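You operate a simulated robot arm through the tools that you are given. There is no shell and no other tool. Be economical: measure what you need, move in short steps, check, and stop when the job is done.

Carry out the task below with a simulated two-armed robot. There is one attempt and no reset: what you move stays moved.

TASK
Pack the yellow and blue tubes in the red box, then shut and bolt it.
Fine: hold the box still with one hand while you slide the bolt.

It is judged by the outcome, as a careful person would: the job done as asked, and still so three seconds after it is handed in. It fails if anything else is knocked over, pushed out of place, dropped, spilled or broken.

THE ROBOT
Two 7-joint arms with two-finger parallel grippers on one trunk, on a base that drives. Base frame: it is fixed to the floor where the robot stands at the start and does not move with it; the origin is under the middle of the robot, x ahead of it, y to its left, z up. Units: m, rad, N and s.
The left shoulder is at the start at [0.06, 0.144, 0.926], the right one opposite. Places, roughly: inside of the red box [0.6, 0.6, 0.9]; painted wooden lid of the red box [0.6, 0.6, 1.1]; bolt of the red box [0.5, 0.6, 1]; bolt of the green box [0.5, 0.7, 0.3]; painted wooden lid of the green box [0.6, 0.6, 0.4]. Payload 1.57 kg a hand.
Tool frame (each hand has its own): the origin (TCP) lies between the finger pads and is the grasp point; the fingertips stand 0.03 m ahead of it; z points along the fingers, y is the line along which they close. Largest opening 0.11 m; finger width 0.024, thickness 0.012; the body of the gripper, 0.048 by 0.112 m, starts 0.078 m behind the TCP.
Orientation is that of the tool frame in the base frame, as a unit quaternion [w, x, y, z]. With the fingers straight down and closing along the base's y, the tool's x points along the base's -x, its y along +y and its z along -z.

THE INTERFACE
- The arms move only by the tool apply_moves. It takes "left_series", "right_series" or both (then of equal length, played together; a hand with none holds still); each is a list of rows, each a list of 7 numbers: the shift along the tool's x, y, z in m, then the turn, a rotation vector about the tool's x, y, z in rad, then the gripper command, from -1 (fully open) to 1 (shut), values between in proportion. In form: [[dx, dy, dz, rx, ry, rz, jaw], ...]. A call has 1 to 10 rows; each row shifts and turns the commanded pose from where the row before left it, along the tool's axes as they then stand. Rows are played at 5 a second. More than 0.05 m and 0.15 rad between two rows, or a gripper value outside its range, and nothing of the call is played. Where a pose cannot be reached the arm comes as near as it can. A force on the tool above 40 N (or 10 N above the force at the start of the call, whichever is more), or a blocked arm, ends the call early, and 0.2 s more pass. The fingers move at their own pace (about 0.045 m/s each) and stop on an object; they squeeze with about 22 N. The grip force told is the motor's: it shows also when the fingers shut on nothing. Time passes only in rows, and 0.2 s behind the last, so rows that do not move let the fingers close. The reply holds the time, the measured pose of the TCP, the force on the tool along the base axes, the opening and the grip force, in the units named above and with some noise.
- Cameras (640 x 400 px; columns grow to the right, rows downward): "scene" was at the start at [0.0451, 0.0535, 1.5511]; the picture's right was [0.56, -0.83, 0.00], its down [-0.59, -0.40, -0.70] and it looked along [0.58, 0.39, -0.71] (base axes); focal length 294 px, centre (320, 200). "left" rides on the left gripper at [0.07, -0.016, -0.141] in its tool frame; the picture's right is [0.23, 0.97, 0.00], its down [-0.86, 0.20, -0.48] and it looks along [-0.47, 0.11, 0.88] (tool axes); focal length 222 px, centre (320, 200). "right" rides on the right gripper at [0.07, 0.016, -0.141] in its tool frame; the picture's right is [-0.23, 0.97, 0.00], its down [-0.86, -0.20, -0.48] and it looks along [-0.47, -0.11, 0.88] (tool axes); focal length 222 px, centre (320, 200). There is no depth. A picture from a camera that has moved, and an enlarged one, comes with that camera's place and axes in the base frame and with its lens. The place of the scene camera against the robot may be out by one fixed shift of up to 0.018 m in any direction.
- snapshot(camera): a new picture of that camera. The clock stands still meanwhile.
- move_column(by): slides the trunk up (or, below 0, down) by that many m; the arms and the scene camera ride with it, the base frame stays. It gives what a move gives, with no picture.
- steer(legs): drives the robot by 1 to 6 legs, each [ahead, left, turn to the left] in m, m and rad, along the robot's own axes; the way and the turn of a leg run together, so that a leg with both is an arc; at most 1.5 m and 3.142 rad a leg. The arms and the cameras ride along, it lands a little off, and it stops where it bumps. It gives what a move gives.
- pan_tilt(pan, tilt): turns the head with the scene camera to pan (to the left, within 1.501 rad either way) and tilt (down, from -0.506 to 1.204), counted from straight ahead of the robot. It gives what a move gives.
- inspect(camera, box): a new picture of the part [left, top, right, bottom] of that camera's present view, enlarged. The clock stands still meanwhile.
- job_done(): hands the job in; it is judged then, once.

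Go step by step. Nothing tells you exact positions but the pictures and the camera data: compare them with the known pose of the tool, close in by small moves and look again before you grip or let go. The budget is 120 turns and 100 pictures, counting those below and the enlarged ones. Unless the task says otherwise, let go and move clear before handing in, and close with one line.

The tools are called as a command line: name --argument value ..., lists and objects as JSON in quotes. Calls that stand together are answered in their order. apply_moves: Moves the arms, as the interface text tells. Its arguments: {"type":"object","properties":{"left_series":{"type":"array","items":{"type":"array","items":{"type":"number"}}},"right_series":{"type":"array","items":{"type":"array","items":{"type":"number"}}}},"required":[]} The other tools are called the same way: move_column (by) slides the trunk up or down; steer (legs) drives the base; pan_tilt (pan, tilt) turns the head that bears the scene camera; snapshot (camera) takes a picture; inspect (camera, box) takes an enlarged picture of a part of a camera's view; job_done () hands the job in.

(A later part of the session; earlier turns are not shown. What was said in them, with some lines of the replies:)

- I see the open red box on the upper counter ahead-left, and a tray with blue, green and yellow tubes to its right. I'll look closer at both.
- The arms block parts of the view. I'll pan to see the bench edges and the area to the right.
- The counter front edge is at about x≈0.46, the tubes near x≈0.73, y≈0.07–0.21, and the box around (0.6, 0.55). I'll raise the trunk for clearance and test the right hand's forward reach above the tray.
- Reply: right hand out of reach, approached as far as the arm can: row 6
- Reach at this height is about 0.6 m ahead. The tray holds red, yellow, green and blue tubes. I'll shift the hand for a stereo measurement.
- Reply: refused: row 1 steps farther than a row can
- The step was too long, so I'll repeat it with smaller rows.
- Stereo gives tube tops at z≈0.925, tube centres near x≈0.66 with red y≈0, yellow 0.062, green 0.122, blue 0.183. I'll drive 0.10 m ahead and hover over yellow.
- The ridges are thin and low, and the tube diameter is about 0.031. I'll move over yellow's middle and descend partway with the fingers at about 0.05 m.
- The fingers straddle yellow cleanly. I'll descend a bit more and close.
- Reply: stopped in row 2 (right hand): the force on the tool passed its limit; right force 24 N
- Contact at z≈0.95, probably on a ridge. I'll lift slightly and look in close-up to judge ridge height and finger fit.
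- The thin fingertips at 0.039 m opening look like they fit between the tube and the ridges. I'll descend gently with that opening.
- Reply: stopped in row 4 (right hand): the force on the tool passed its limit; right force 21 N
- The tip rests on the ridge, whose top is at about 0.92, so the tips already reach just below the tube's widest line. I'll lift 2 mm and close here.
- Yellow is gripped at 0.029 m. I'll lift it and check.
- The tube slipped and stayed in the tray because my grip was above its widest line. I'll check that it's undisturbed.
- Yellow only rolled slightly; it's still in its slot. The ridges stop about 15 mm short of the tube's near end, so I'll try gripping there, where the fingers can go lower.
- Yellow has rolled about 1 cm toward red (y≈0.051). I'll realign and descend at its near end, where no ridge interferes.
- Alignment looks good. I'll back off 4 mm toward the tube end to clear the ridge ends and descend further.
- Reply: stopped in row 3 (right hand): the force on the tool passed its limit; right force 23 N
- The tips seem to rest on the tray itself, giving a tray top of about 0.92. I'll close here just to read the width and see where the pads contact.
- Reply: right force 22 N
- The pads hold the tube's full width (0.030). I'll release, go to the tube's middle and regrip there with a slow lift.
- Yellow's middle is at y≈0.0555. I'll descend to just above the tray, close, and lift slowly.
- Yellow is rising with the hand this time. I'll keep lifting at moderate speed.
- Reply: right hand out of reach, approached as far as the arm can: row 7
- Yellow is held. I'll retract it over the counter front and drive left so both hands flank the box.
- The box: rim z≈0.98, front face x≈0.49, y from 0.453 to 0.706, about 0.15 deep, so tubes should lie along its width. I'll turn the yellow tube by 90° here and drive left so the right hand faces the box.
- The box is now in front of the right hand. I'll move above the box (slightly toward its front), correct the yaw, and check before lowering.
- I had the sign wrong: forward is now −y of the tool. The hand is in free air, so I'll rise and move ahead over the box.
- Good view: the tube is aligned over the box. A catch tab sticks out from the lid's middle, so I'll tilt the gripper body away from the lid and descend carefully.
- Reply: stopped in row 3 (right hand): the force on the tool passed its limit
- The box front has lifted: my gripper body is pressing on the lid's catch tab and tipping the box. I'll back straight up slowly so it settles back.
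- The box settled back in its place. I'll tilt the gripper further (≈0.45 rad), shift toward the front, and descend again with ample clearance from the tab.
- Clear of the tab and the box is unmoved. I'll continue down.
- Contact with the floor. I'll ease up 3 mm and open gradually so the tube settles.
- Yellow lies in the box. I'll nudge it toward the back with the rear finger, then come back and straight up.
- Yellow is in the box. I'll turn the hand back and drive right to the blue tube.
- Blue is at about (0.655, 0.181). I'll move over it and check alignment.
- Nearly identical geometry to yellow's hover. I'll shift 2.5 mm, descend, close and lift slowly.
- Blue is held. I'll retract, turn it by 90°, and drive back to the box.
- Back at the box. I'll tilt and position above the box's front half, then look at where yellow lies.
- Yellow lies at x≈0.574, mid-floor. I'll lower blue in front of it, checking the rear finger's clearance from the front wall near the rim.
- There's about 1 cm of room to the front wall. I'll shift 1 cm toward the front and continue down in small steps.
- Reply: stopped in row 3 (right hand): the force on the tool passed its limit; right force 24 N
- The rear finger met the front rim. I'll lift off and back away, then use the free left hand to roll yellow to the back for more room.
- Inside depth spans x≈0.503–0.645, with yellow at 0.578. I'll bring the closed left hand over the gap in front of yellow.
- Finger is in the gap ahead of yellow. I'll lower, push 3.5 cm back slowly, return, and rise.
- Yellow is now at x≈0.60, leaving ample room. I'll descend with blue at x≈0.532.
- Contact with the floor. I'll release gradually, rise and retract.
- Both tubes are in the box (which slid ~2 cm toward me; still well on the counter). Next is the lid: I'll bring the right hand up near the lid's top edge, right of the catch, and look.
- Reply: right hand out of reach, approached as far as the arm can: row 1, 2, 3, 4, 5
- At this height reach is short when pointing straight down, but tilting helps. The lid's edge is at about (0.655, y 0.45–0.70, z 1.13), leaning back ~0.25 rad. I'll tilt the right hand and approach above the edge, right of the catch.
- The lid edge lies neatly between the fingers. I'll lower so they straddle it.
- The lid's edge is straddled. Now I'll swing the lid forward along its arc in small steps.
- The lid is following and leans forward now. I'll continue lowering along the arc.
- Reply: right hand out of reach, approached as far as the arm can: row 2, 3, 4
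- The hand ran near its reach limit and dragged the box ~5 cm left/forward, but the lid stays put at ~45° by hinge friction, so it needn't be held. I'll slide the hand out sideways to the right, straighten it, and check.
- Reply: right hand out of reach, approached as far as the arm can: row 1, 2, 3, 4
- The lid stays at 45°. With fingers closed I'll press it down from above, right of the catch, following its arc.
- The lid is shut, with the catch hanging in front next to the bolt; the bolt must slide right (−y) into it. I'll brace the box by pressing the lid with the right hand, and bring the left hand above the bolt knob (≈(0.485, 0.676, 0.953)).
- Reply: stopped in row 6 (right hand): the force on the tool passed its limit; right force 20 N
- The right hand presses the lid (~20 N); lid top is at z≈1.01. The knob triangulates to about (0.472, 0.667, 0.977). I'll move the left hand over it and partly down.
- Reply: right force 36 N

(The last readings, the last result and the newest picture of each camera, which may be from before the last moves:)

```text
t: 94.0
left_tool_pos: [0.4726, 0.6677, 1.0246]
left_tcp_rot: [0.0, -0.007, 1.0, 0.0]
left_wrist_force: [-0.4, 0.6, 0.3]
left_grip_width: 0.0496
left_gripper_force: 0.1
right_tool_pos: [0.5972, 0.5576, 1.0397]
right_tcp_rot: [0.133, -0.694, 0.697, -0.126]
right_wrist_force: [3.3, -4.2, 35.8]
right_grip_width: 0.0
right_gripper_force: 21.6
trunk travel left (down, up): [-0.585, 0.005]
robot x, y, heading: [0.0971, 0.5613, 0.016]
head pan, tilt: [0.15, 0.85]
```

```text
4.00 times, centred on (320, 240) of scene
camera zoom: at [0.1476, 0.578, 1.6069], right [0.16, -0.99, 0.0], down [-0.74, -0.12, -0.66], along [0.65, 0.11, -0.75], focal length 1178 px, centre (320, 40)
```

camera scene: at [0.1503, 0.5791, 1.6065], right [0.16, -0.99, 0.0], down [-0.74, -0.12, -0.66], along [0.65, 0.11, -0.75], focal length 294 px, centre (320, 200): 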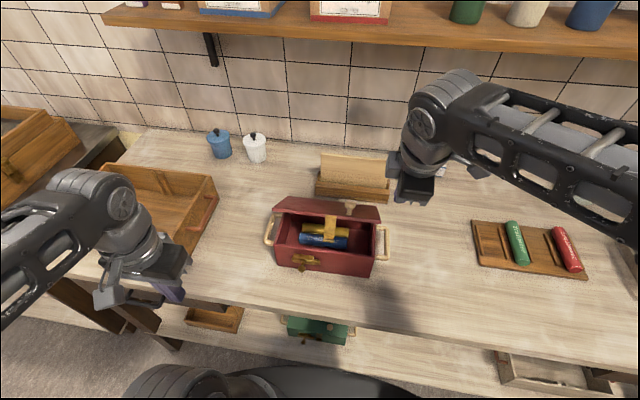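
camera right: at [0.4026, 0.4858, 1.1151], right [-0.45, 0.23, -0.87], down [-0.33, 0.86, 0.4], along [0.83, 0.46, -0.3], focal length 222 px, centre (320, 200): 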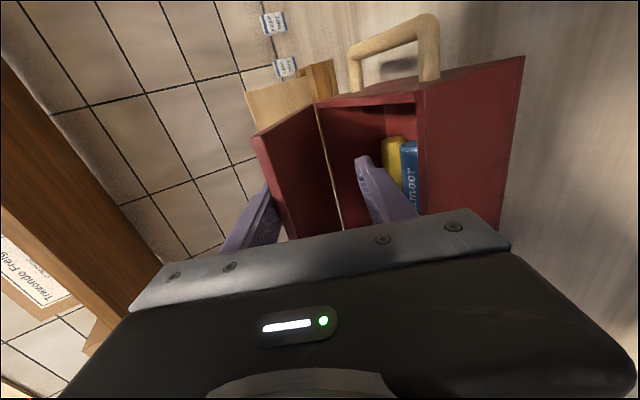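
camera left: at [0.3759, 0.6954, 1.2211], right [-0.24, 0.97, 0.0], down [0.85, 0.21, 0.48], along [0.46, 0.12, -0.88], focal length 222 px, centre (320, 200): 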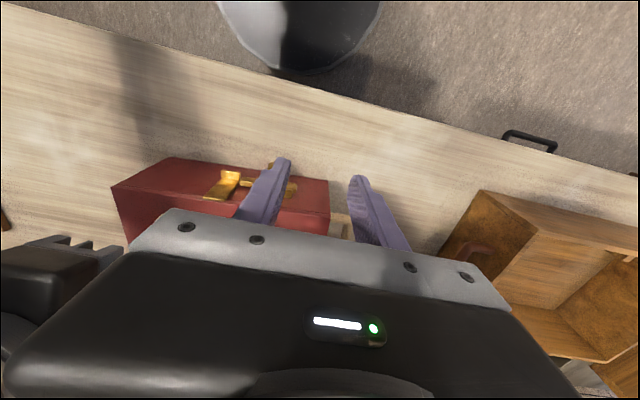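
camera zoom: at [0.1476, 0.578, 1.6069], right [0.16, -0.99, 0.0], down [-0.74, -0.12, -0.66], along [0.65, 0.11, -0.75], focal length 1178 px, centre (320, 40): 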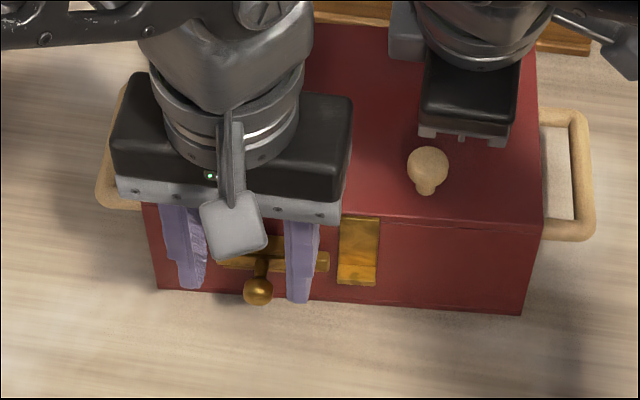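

The knob is centred between the left fingers. I'll ease the right hand's pressure a little, lower the left, and close on the knob.

apply_moves --left_series '[[0, -0.002, 0.012, 0, 0, 0, 0.1], [0, 0, 0.01, 0, 0, 0, 0.1], [0, 0, 0.006, 0, 0, 0, 0.1], [0, 0, 0, 0, 0, 0, 0.5], [0, 0, 0, 0, 0, 0, 0.8], [0, 0, 0, 0, 0, 0, 0.8]]' --right_series '[[0, -0.0005, -0.0015, 0, 0, 0, 1], [0, 0, 0, 0, 0, 0, 1], [0, 0, 0, 0, 0, 0, 1], [0, 0, 0, 0, 0, 0, 1], [0, 0, 0, 0, 0, 0, 1], [0, 0, 0, 0, 0, 0, 1]]'

inspect --camera "left" --box '[180, 80, 440, 250]'

```text
t: 95.3
left_tool_pos: [0.4712, 0.6657, 0.9977]
left_tcp_rot: [-0.001, -0.007, 1.0, -0.001]
left_wrist_force: [-1.1, -8.3, -1.7]
left_grip_width: 0.0181
left_gripper_force: 3.8
right_tool_pos: [0.5973, 0.5581, 1.04]
right_tcp_rot: [0.131, -0.695, 0.696, -0.124]
right_wrist_force: [2.9, 0.6, 29.3]
right_grip_width: 0.0
right_gripper_force: 21.5
trunk travel left (down, up): [-0.585, 0.005]
robot x, y, heading: [0.0969, 0.5535, 0.014]
head pan, tilt: [0.15, 0.85]
```

```text
2.35 times, centred on (310, 165) of left
camera zoom: at [0.4012, 0.6494, 1.1384], right [-0.24, 0.97, 0.0], down [0.85, 0.21, 0.48], along [0.46, 0.11, -0.88], focal length 523 px, centre (344, 282)
```

zoom: 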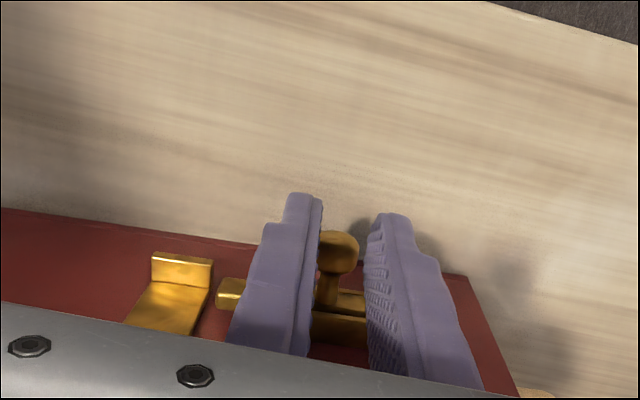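

The knob is held and the bolt points at the catch. I'll slide it right in small steps along the box front while the right hand holds the box.

apply_moves --left_series '[[-0.0004, -0.005, 0, 0, 0, 0, 0.8], [-0.0004, -0.005, 0, 0, 0, 0, 0.8], [-0.0004, -0.005, 0, 0, 0, 0, 0.8], [-0.0004, -0.005, 0, 0, 0, 0, 0.8], [-0.0004, -0.005, 0, 0, 0, 0, 0.8], [-0.0004, -0.005, 0, 0, 0, 0, 0.8]]'

snapshot --camera "left"

```text
t: 96.8
left_tool_pos: [0.4744, 0.6359, 0.9972]
left_tcp_rot: [0.001, -0.008, 1.0, 0.0]
left_wrist_force: [-4.3, 3.5, 18.2]
left_grip_width: 0.0162
left_gripper_force: 21.7
right_tool_pos: [0.5977, 0.5583, 1.0394]
right_tcp_rot: [0.131, -0.694, 0.697, -0.125]
right_wrist_force: [6.9, -2.2, 24.3]
right_grip_width: 0.0
right_gripper_force: 21.2
trunk travel left (down, up): [-0.585, 0.005]
robot x, y, heading: [0.0927, 0.5546, 0.012]
head pan, tilt: [0.15, 0.85]
```

```text
6 pictures are left
camera left: at [0.4034, 0.6194, 1.1381], right [-0.24, 0.97, 0.0], down [0.85, 0.21, 0.48], along [0.47, 0.12, -0.88], focal length 222 px, centre (320, 200)
```

left: 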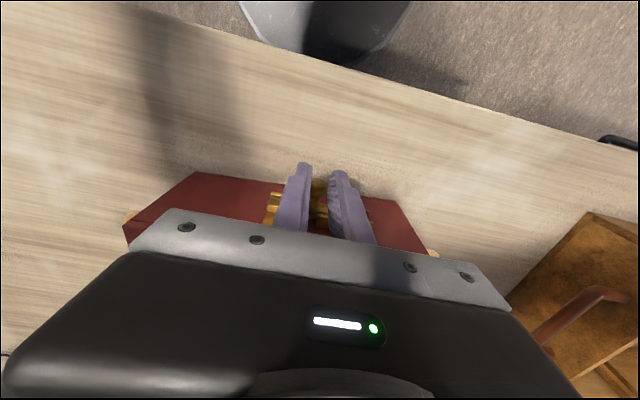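

inspect --camera "scene" --box '[280, 215, 360, 285]'

```text
5.71 times, centred on (320, 250) of scene
camera zoom: at [0.1472, 0.5787, 1.6068], right [0.16, -0.99, 0.0], down [-0.74, -0.12, -0.66], along [0.65, 0.11, -0.75], focal length 1683 px, centre (320, -86)
```

zoom: 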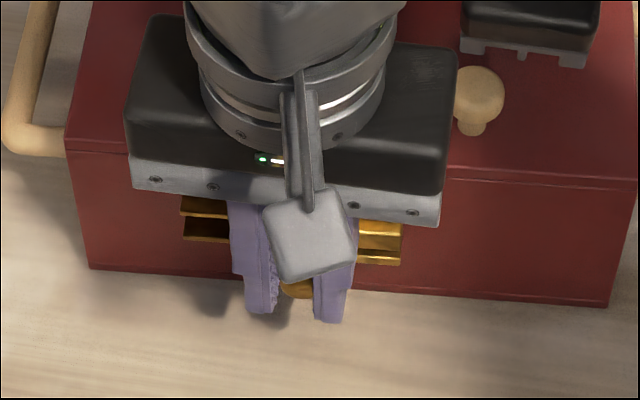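

The bolt has travelled 3 cm and is entering the catch, but doesn't yet show past it. I'll push on gently until it stops.

apply_moves --left_series '[[-0.0003, -0.004, 0, 0, 0, 0, 0.8], [-0.0003, -0.004, -0.0005, 0, 0, 0, 0.8], [-0.0003, -0.004, 0, 0, 0, 0, 0.8], [0, -0.003, 0, 0, 0, 0, 0.8]]'

```text
t: 97.6
left_tool_pos: [0.473, 0.6297, 0.9965]
left_tcp_rot: [-0.004, -0.008, 1.0, 0.006]
left_wrist_force: [-5.5, 5.7, 16.9]
left_grip_width: 0.0158
left_gripper_force: 21.8
right_tool_pos: [0.5972, 0.5562, 1.0399]
right_tcp_rot: [0.13, -0.693, 0.698, -0.126]
right_wrist_force: [-5.2, -1.8, 9.6]
right_grip_width: 0.0
right_gripper_force: 21.6
trunk travel left (down, up): [-0.585, 0.005]
robot x, y, heading: [0.0925, 0.5582, 0.017]
head pan, tilt: [0.15, 0.85]
stopped in row 4 (left hand): the force on the tool passed its limit (the readings are from after the stop); the commanded pose is now the measured one
```

It stopped firmly after 3.6 cm of travel. I'll open the left fingers slightly, rise and back off, then check the bolt.

apply_moves --left_series '[[0, 0.001, 0, 0, 0, 0, 0.55], [0, 0, 0, 0, 0, 0, 0.5], [0.003, 0, -0.015, 0, 0, 0, 0.5], [0.01, 0, -0.03, 0, 0, 0, 0.5], [0.02, 0.02, -0.03, 0, 0, 0, 0.5], [0.03, 0.03, -0.02, 0, 0, 0, 0.5], [0.03, 0.04, 0, 0, 0, 0, 0.5], [0.03, 0.04, 0, 0, 0, 0, 0.5]]'

inspect --camera "scene" --box '[265, 185, 385, 285]'

```text
t: 99.4
left_tool_pos: [0.3501, 0.7577, 1.0941]
left_tcp_rot: [-0.004, -0.008, 1.0, 0.003]
left_wrist_force: [-0.4, 0.7, 0.0]
left_grip_width: 0.0275
left_gripper_force: 0.0
right_tool_pos: [0.5984, 0.5574, 1.04]
right_tcp_rot: [0.129, -0.693, 0.698, -0.128]
right_wrist_force: [-4.5, 0.6, 25.5]
right_grip_width: 0.0001
right_gripper_force: 20.8
trunk travel left (down, up): [-0.585, 0.005]
robot x, y, heading: [0.0942, 0.5602, 0.021]
head pan, tilt: [0.15, 0.85]
```

```text
4.00 times, centred on (325, 235) of scene
camera zoom: at [0.1478, 0.5798, 1.6067], right [0.16, -0.99, 0.0], down [-0.74, -0.12, -0.66], along [0.65, 0.11, -0.75], focal length 1178 px, centre (300, 60)
```

zoom: 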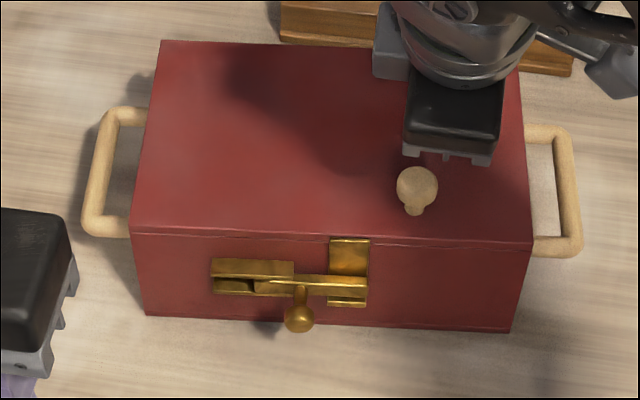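

The bolt bar now passes through the catch, but my finger—not the bolt's end stop—limited it. I'll push the knob a little further from its left side with closed fingers.

apply_moves --left_series '[[-0.031, -0.02, 0, 0, 0, 0, 1], [-0.031, -0.02, 0, 0, 0, 0, 1], [-0.031, -0.02, 0, 0, 0, 0, 1], [-0.029, -0.022, 0, 0, 0, 0, 1], [0, 0, 0.035, 0, 0, 0, 1], [0, 0, 0.03, 0, 0, 0, 1], [0, 0, 0.02, 0, 0, 0, 1], [0, 0, 0.01, 0, 0, 0, 1]]'

apply_moves --left_series '[[-0.0004, -0.006, 0, 0, 0, 0, 1], [-0.0004, -0.006, 0, 0, 0, 0, 1], [-0.0004, -0.005, 0, 0, 0, 0, 1], [-0.0003, -0.004, 0, 0, 0, 0, 1], [-0.0003, -0.004, 0, 0, 0, 0, 1], [-0.0002, -0.003, 0, 0, 0, 0, 1], [-0.0002, -0.003, 0, 0, 0, 0, 1]]'

```text
t: 101.2
left_tool_pos: [0.4725, 0.6767, 0.9983]
left_tcp_rot: [-0.003, -0.008, 1.0, 0.004]
left_wrist_force: [0.5, -0.1, 0.0]
left_grip_width: 0.0
left_gripper_force: 21.3
right_tool_pos: [0.5985, 0.5555, 1.0395]
right_tcp_rot: [0.129, -0.693, 0.698, -0.127]
right_wrist_force: [1.3, 0.4, 29.0]
right_grip_width: 0.0
right_gripper_force: 21.2
trunk travel left (down, up): [-0.585, 0.005]
robot x, y, heading: [0.0958, 0.5556, 0.013]
head pan, tilt: [0.15, 0.85]
```

```text
t: 102.8
left_tool_pos: [0.4764, 0.6469, 0.9969]
left_tcp_rot: [-0.004, -0.01, 1.0, 0.005]
left_wrist_force: [-1.9, 8.9, 3.5]
left_grip_width: 0.0
left_gripper_force: 21.5
right_tool_pos: [0.5992, 0.5558, 1.0392]
right_tcp_rot: [0.129, -0.693, 0.698, -0.128]
right_wrist_force: [1.0, -2.6, 29.0]
right_grip_width: 0.0003
right_gripper_force: 21.3
trunk travel left (down, up): [-0.585, 0.005]
robot x, y, heading: [0.0947, 0.5598, 0.017]
head pan, tilt: [0.15, 0.85]
```

apply_moves --left_series '[[-0.0002, -0.003, 0, 0, 0, 0, 1], [-0.0002, -0.003, 0, 0, 0, 0, 1], [-0.0001, -0.002, 0, 0, 0, 0, 1], [0, 0, 0, 0, 0, 0, 1]]'

```text
t: 103.8
left_tool_pos: [0.4741, 0.6393, 0.9964]
left_tcp_rot: [-0.007, -0.009, 1.0, 0.007]
left_wrist_force: [-14.3, 23.8, 1.0]
left_grip_width: 0.0002
left_gripper_force: 21.6
right_tool_pos: [0.5995, 0.5544, 1.0389]
right_tcp_rot: [0.128, -0.692, 0.699, -0.128]
right_wrist_force: [10.3, -19.2, 26.5]
right_grip_width: 0.0
right_gripper_force: 20.9
trunk travel left (down, up): [-0.585, 0.005]
robot x, y, heading: [0.0921, 0.5573, 0.012]
head pan, tilt: [0.15, 0.85]
```

Now it pushes hard against a stop (24 N, balanced by the bracing hand). I'll withdraw the left hand and look.

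apply_moves --left_series '[[0, 0.006, 0, 0, 0, 0, 1], [0.005, 0.015, -0.01, 0, 0, 0, 1], [0.01, 0, -0.04, 0, 0, 0, 1], [0.02, 0.02, -0.03, 0, 0, 0, 1], [0.03, 0.03, -0.02, 0, 0, 0, 1], [0.03, 0.035, 0, 0, 0, 0, 1], [0.03, 0.035, 0, 0, 0, 0, 1]]'

inspect --camera "scene" --box '[265, 185, 385, 285]'

```text
t: 105.4
left_tool_pos: [0.3482, 0.7765, 1.1008]
left_tcp_rot: [-0.004, -0.008, 1.0, 0.005]
left_wrist_force: [-0.5, -0.1, 0.5]
left_grip_width: 0.0002
left_gripper_force: 21.0
right_tool_pos: [0.5997, 0.5569, 1.0397]
right_tcp_rot: [0.13, -0.693, 0.698, -0.127]
right_wrist_force: [-0.8, -2.8, 31.2]
right_grip_width: 0.0
right_gripper_force: 21.5
trunk travel left (down, up): [-0.585, 0.005]
robot x, y, heading: [0.096, 0.5588, 0.018]
head pan, tilt: [0.15, 0.85]
```

```text
4.00 times, centred on (325, 235) of scene
camera zoom: at [0.1478, 0.5792, 1.6067], right [0.16, -0.99, 0.0], down [-0.74, -0.12, -0.66], along [0.65, 0.11, -0.75], focal length 1178 px, centre (300, 60)
```

zoom: 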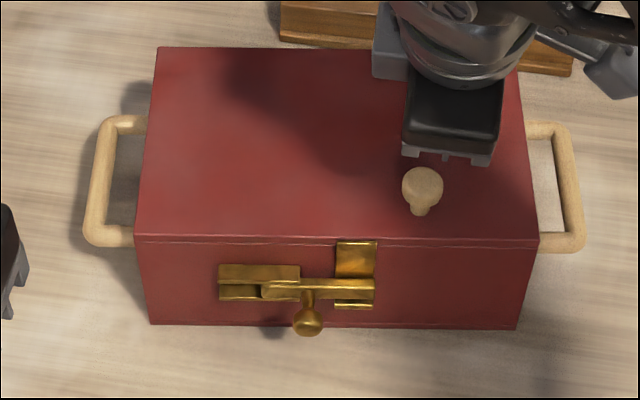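

The bolt is at its end stop, fully across the catch. I'll lift the right hand off gently and retract both arms clear.

apply_moves --right_series '[[0, -0.0007, -0.002, 0, 0, 0, 1], [0, -0.0035, -0.009, 0, 0, 0, 1], [0, -0.01, -0.027, 0, 0, 0, 1], [0, -0.013, -0.036, 0, 0, 0, 1], [0, -0.013, -0.036, 0, 0, 0, 1], [0.02, 0.035, -0.01, 0, 0, 0, 1], [0.02, 0.035, -0.01, 0, 0, 0, 1], [0.02, 0.035, -0.01, 0, 0, 0, 1], [0.02, 0.035, 0, 0, 0, 0, 1]]'

snapshot --camera "scene"

inspect --camera "scene" --box '[290, 230, 360, 280]'

```text
t: 107.4
left_tool_pos: [0.3492, 0.7776, 1.1014]
left_tcp_rot: [-0.004, -0.009, 1.0, 0.004]
left_wrist_force: [0.1, -0.4, 0.9]
left_grip_width: 0.0
left_gripper_force: 20.9
right_tool_pos: [0.4574, 0.4766, 1.134]
right_tcp_rot: [0.129, -0.693, 0.699, -0.125]
right_wrist_force: [0.4, 0.2, 0.5]
right_grip_width: 0.0
right_gripper_force: 21.3
trunk travel left (down, up): [-0.585, 0.005]
robot x, y, heading: [0.095, 0.5612, 0.017]
head pan, tilt: [0.15, 0.85]
```

```text
2 pictures are left
camera scene: at [0.149, 0.5785, 1.6066], right [0.16, -0.99, 0.0], down [-0.74, -0.12, -0.66], along [0.65, 0.11, -0.75], focal length 294 px, centre (320, 200)
```

scene: 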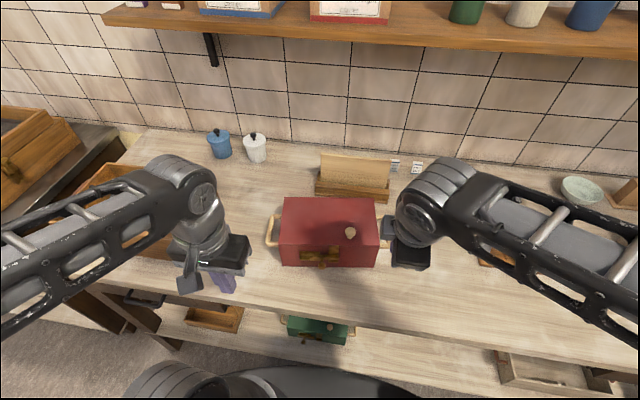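

```text
8.00 times, centred on (325, 255) of scene
camera zoom: at [0.149, 0.5785, 1.6066], right [0.16, -0.99, 0.0], down [-0.74, -0.12, -0.66], along [0.65, 0.11, -0.75], focal length 2356 px, centre (280, -240)
```

zoom: 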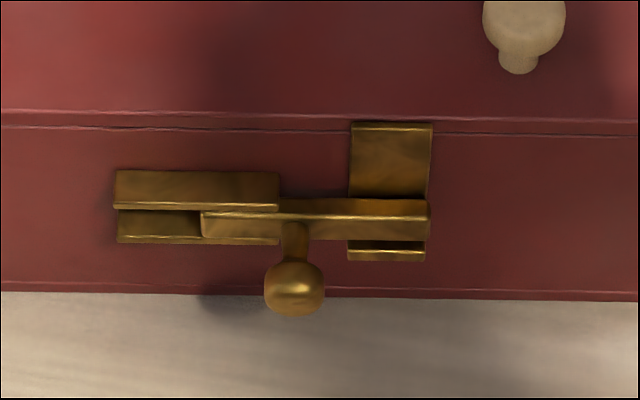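

The box is shut and the bolt runs across the whole catch. Both hands are clear and nothing else has moved, so I'm handing in.

job_done

```text
The job is handed in.
```

The yellow and blue tubes are in the red box, which is shut and bolted. I held the box with the right hand while the left slid the bolt. The box now stands about 5 cm to the left of where it started because I dragged it while closing the lid.
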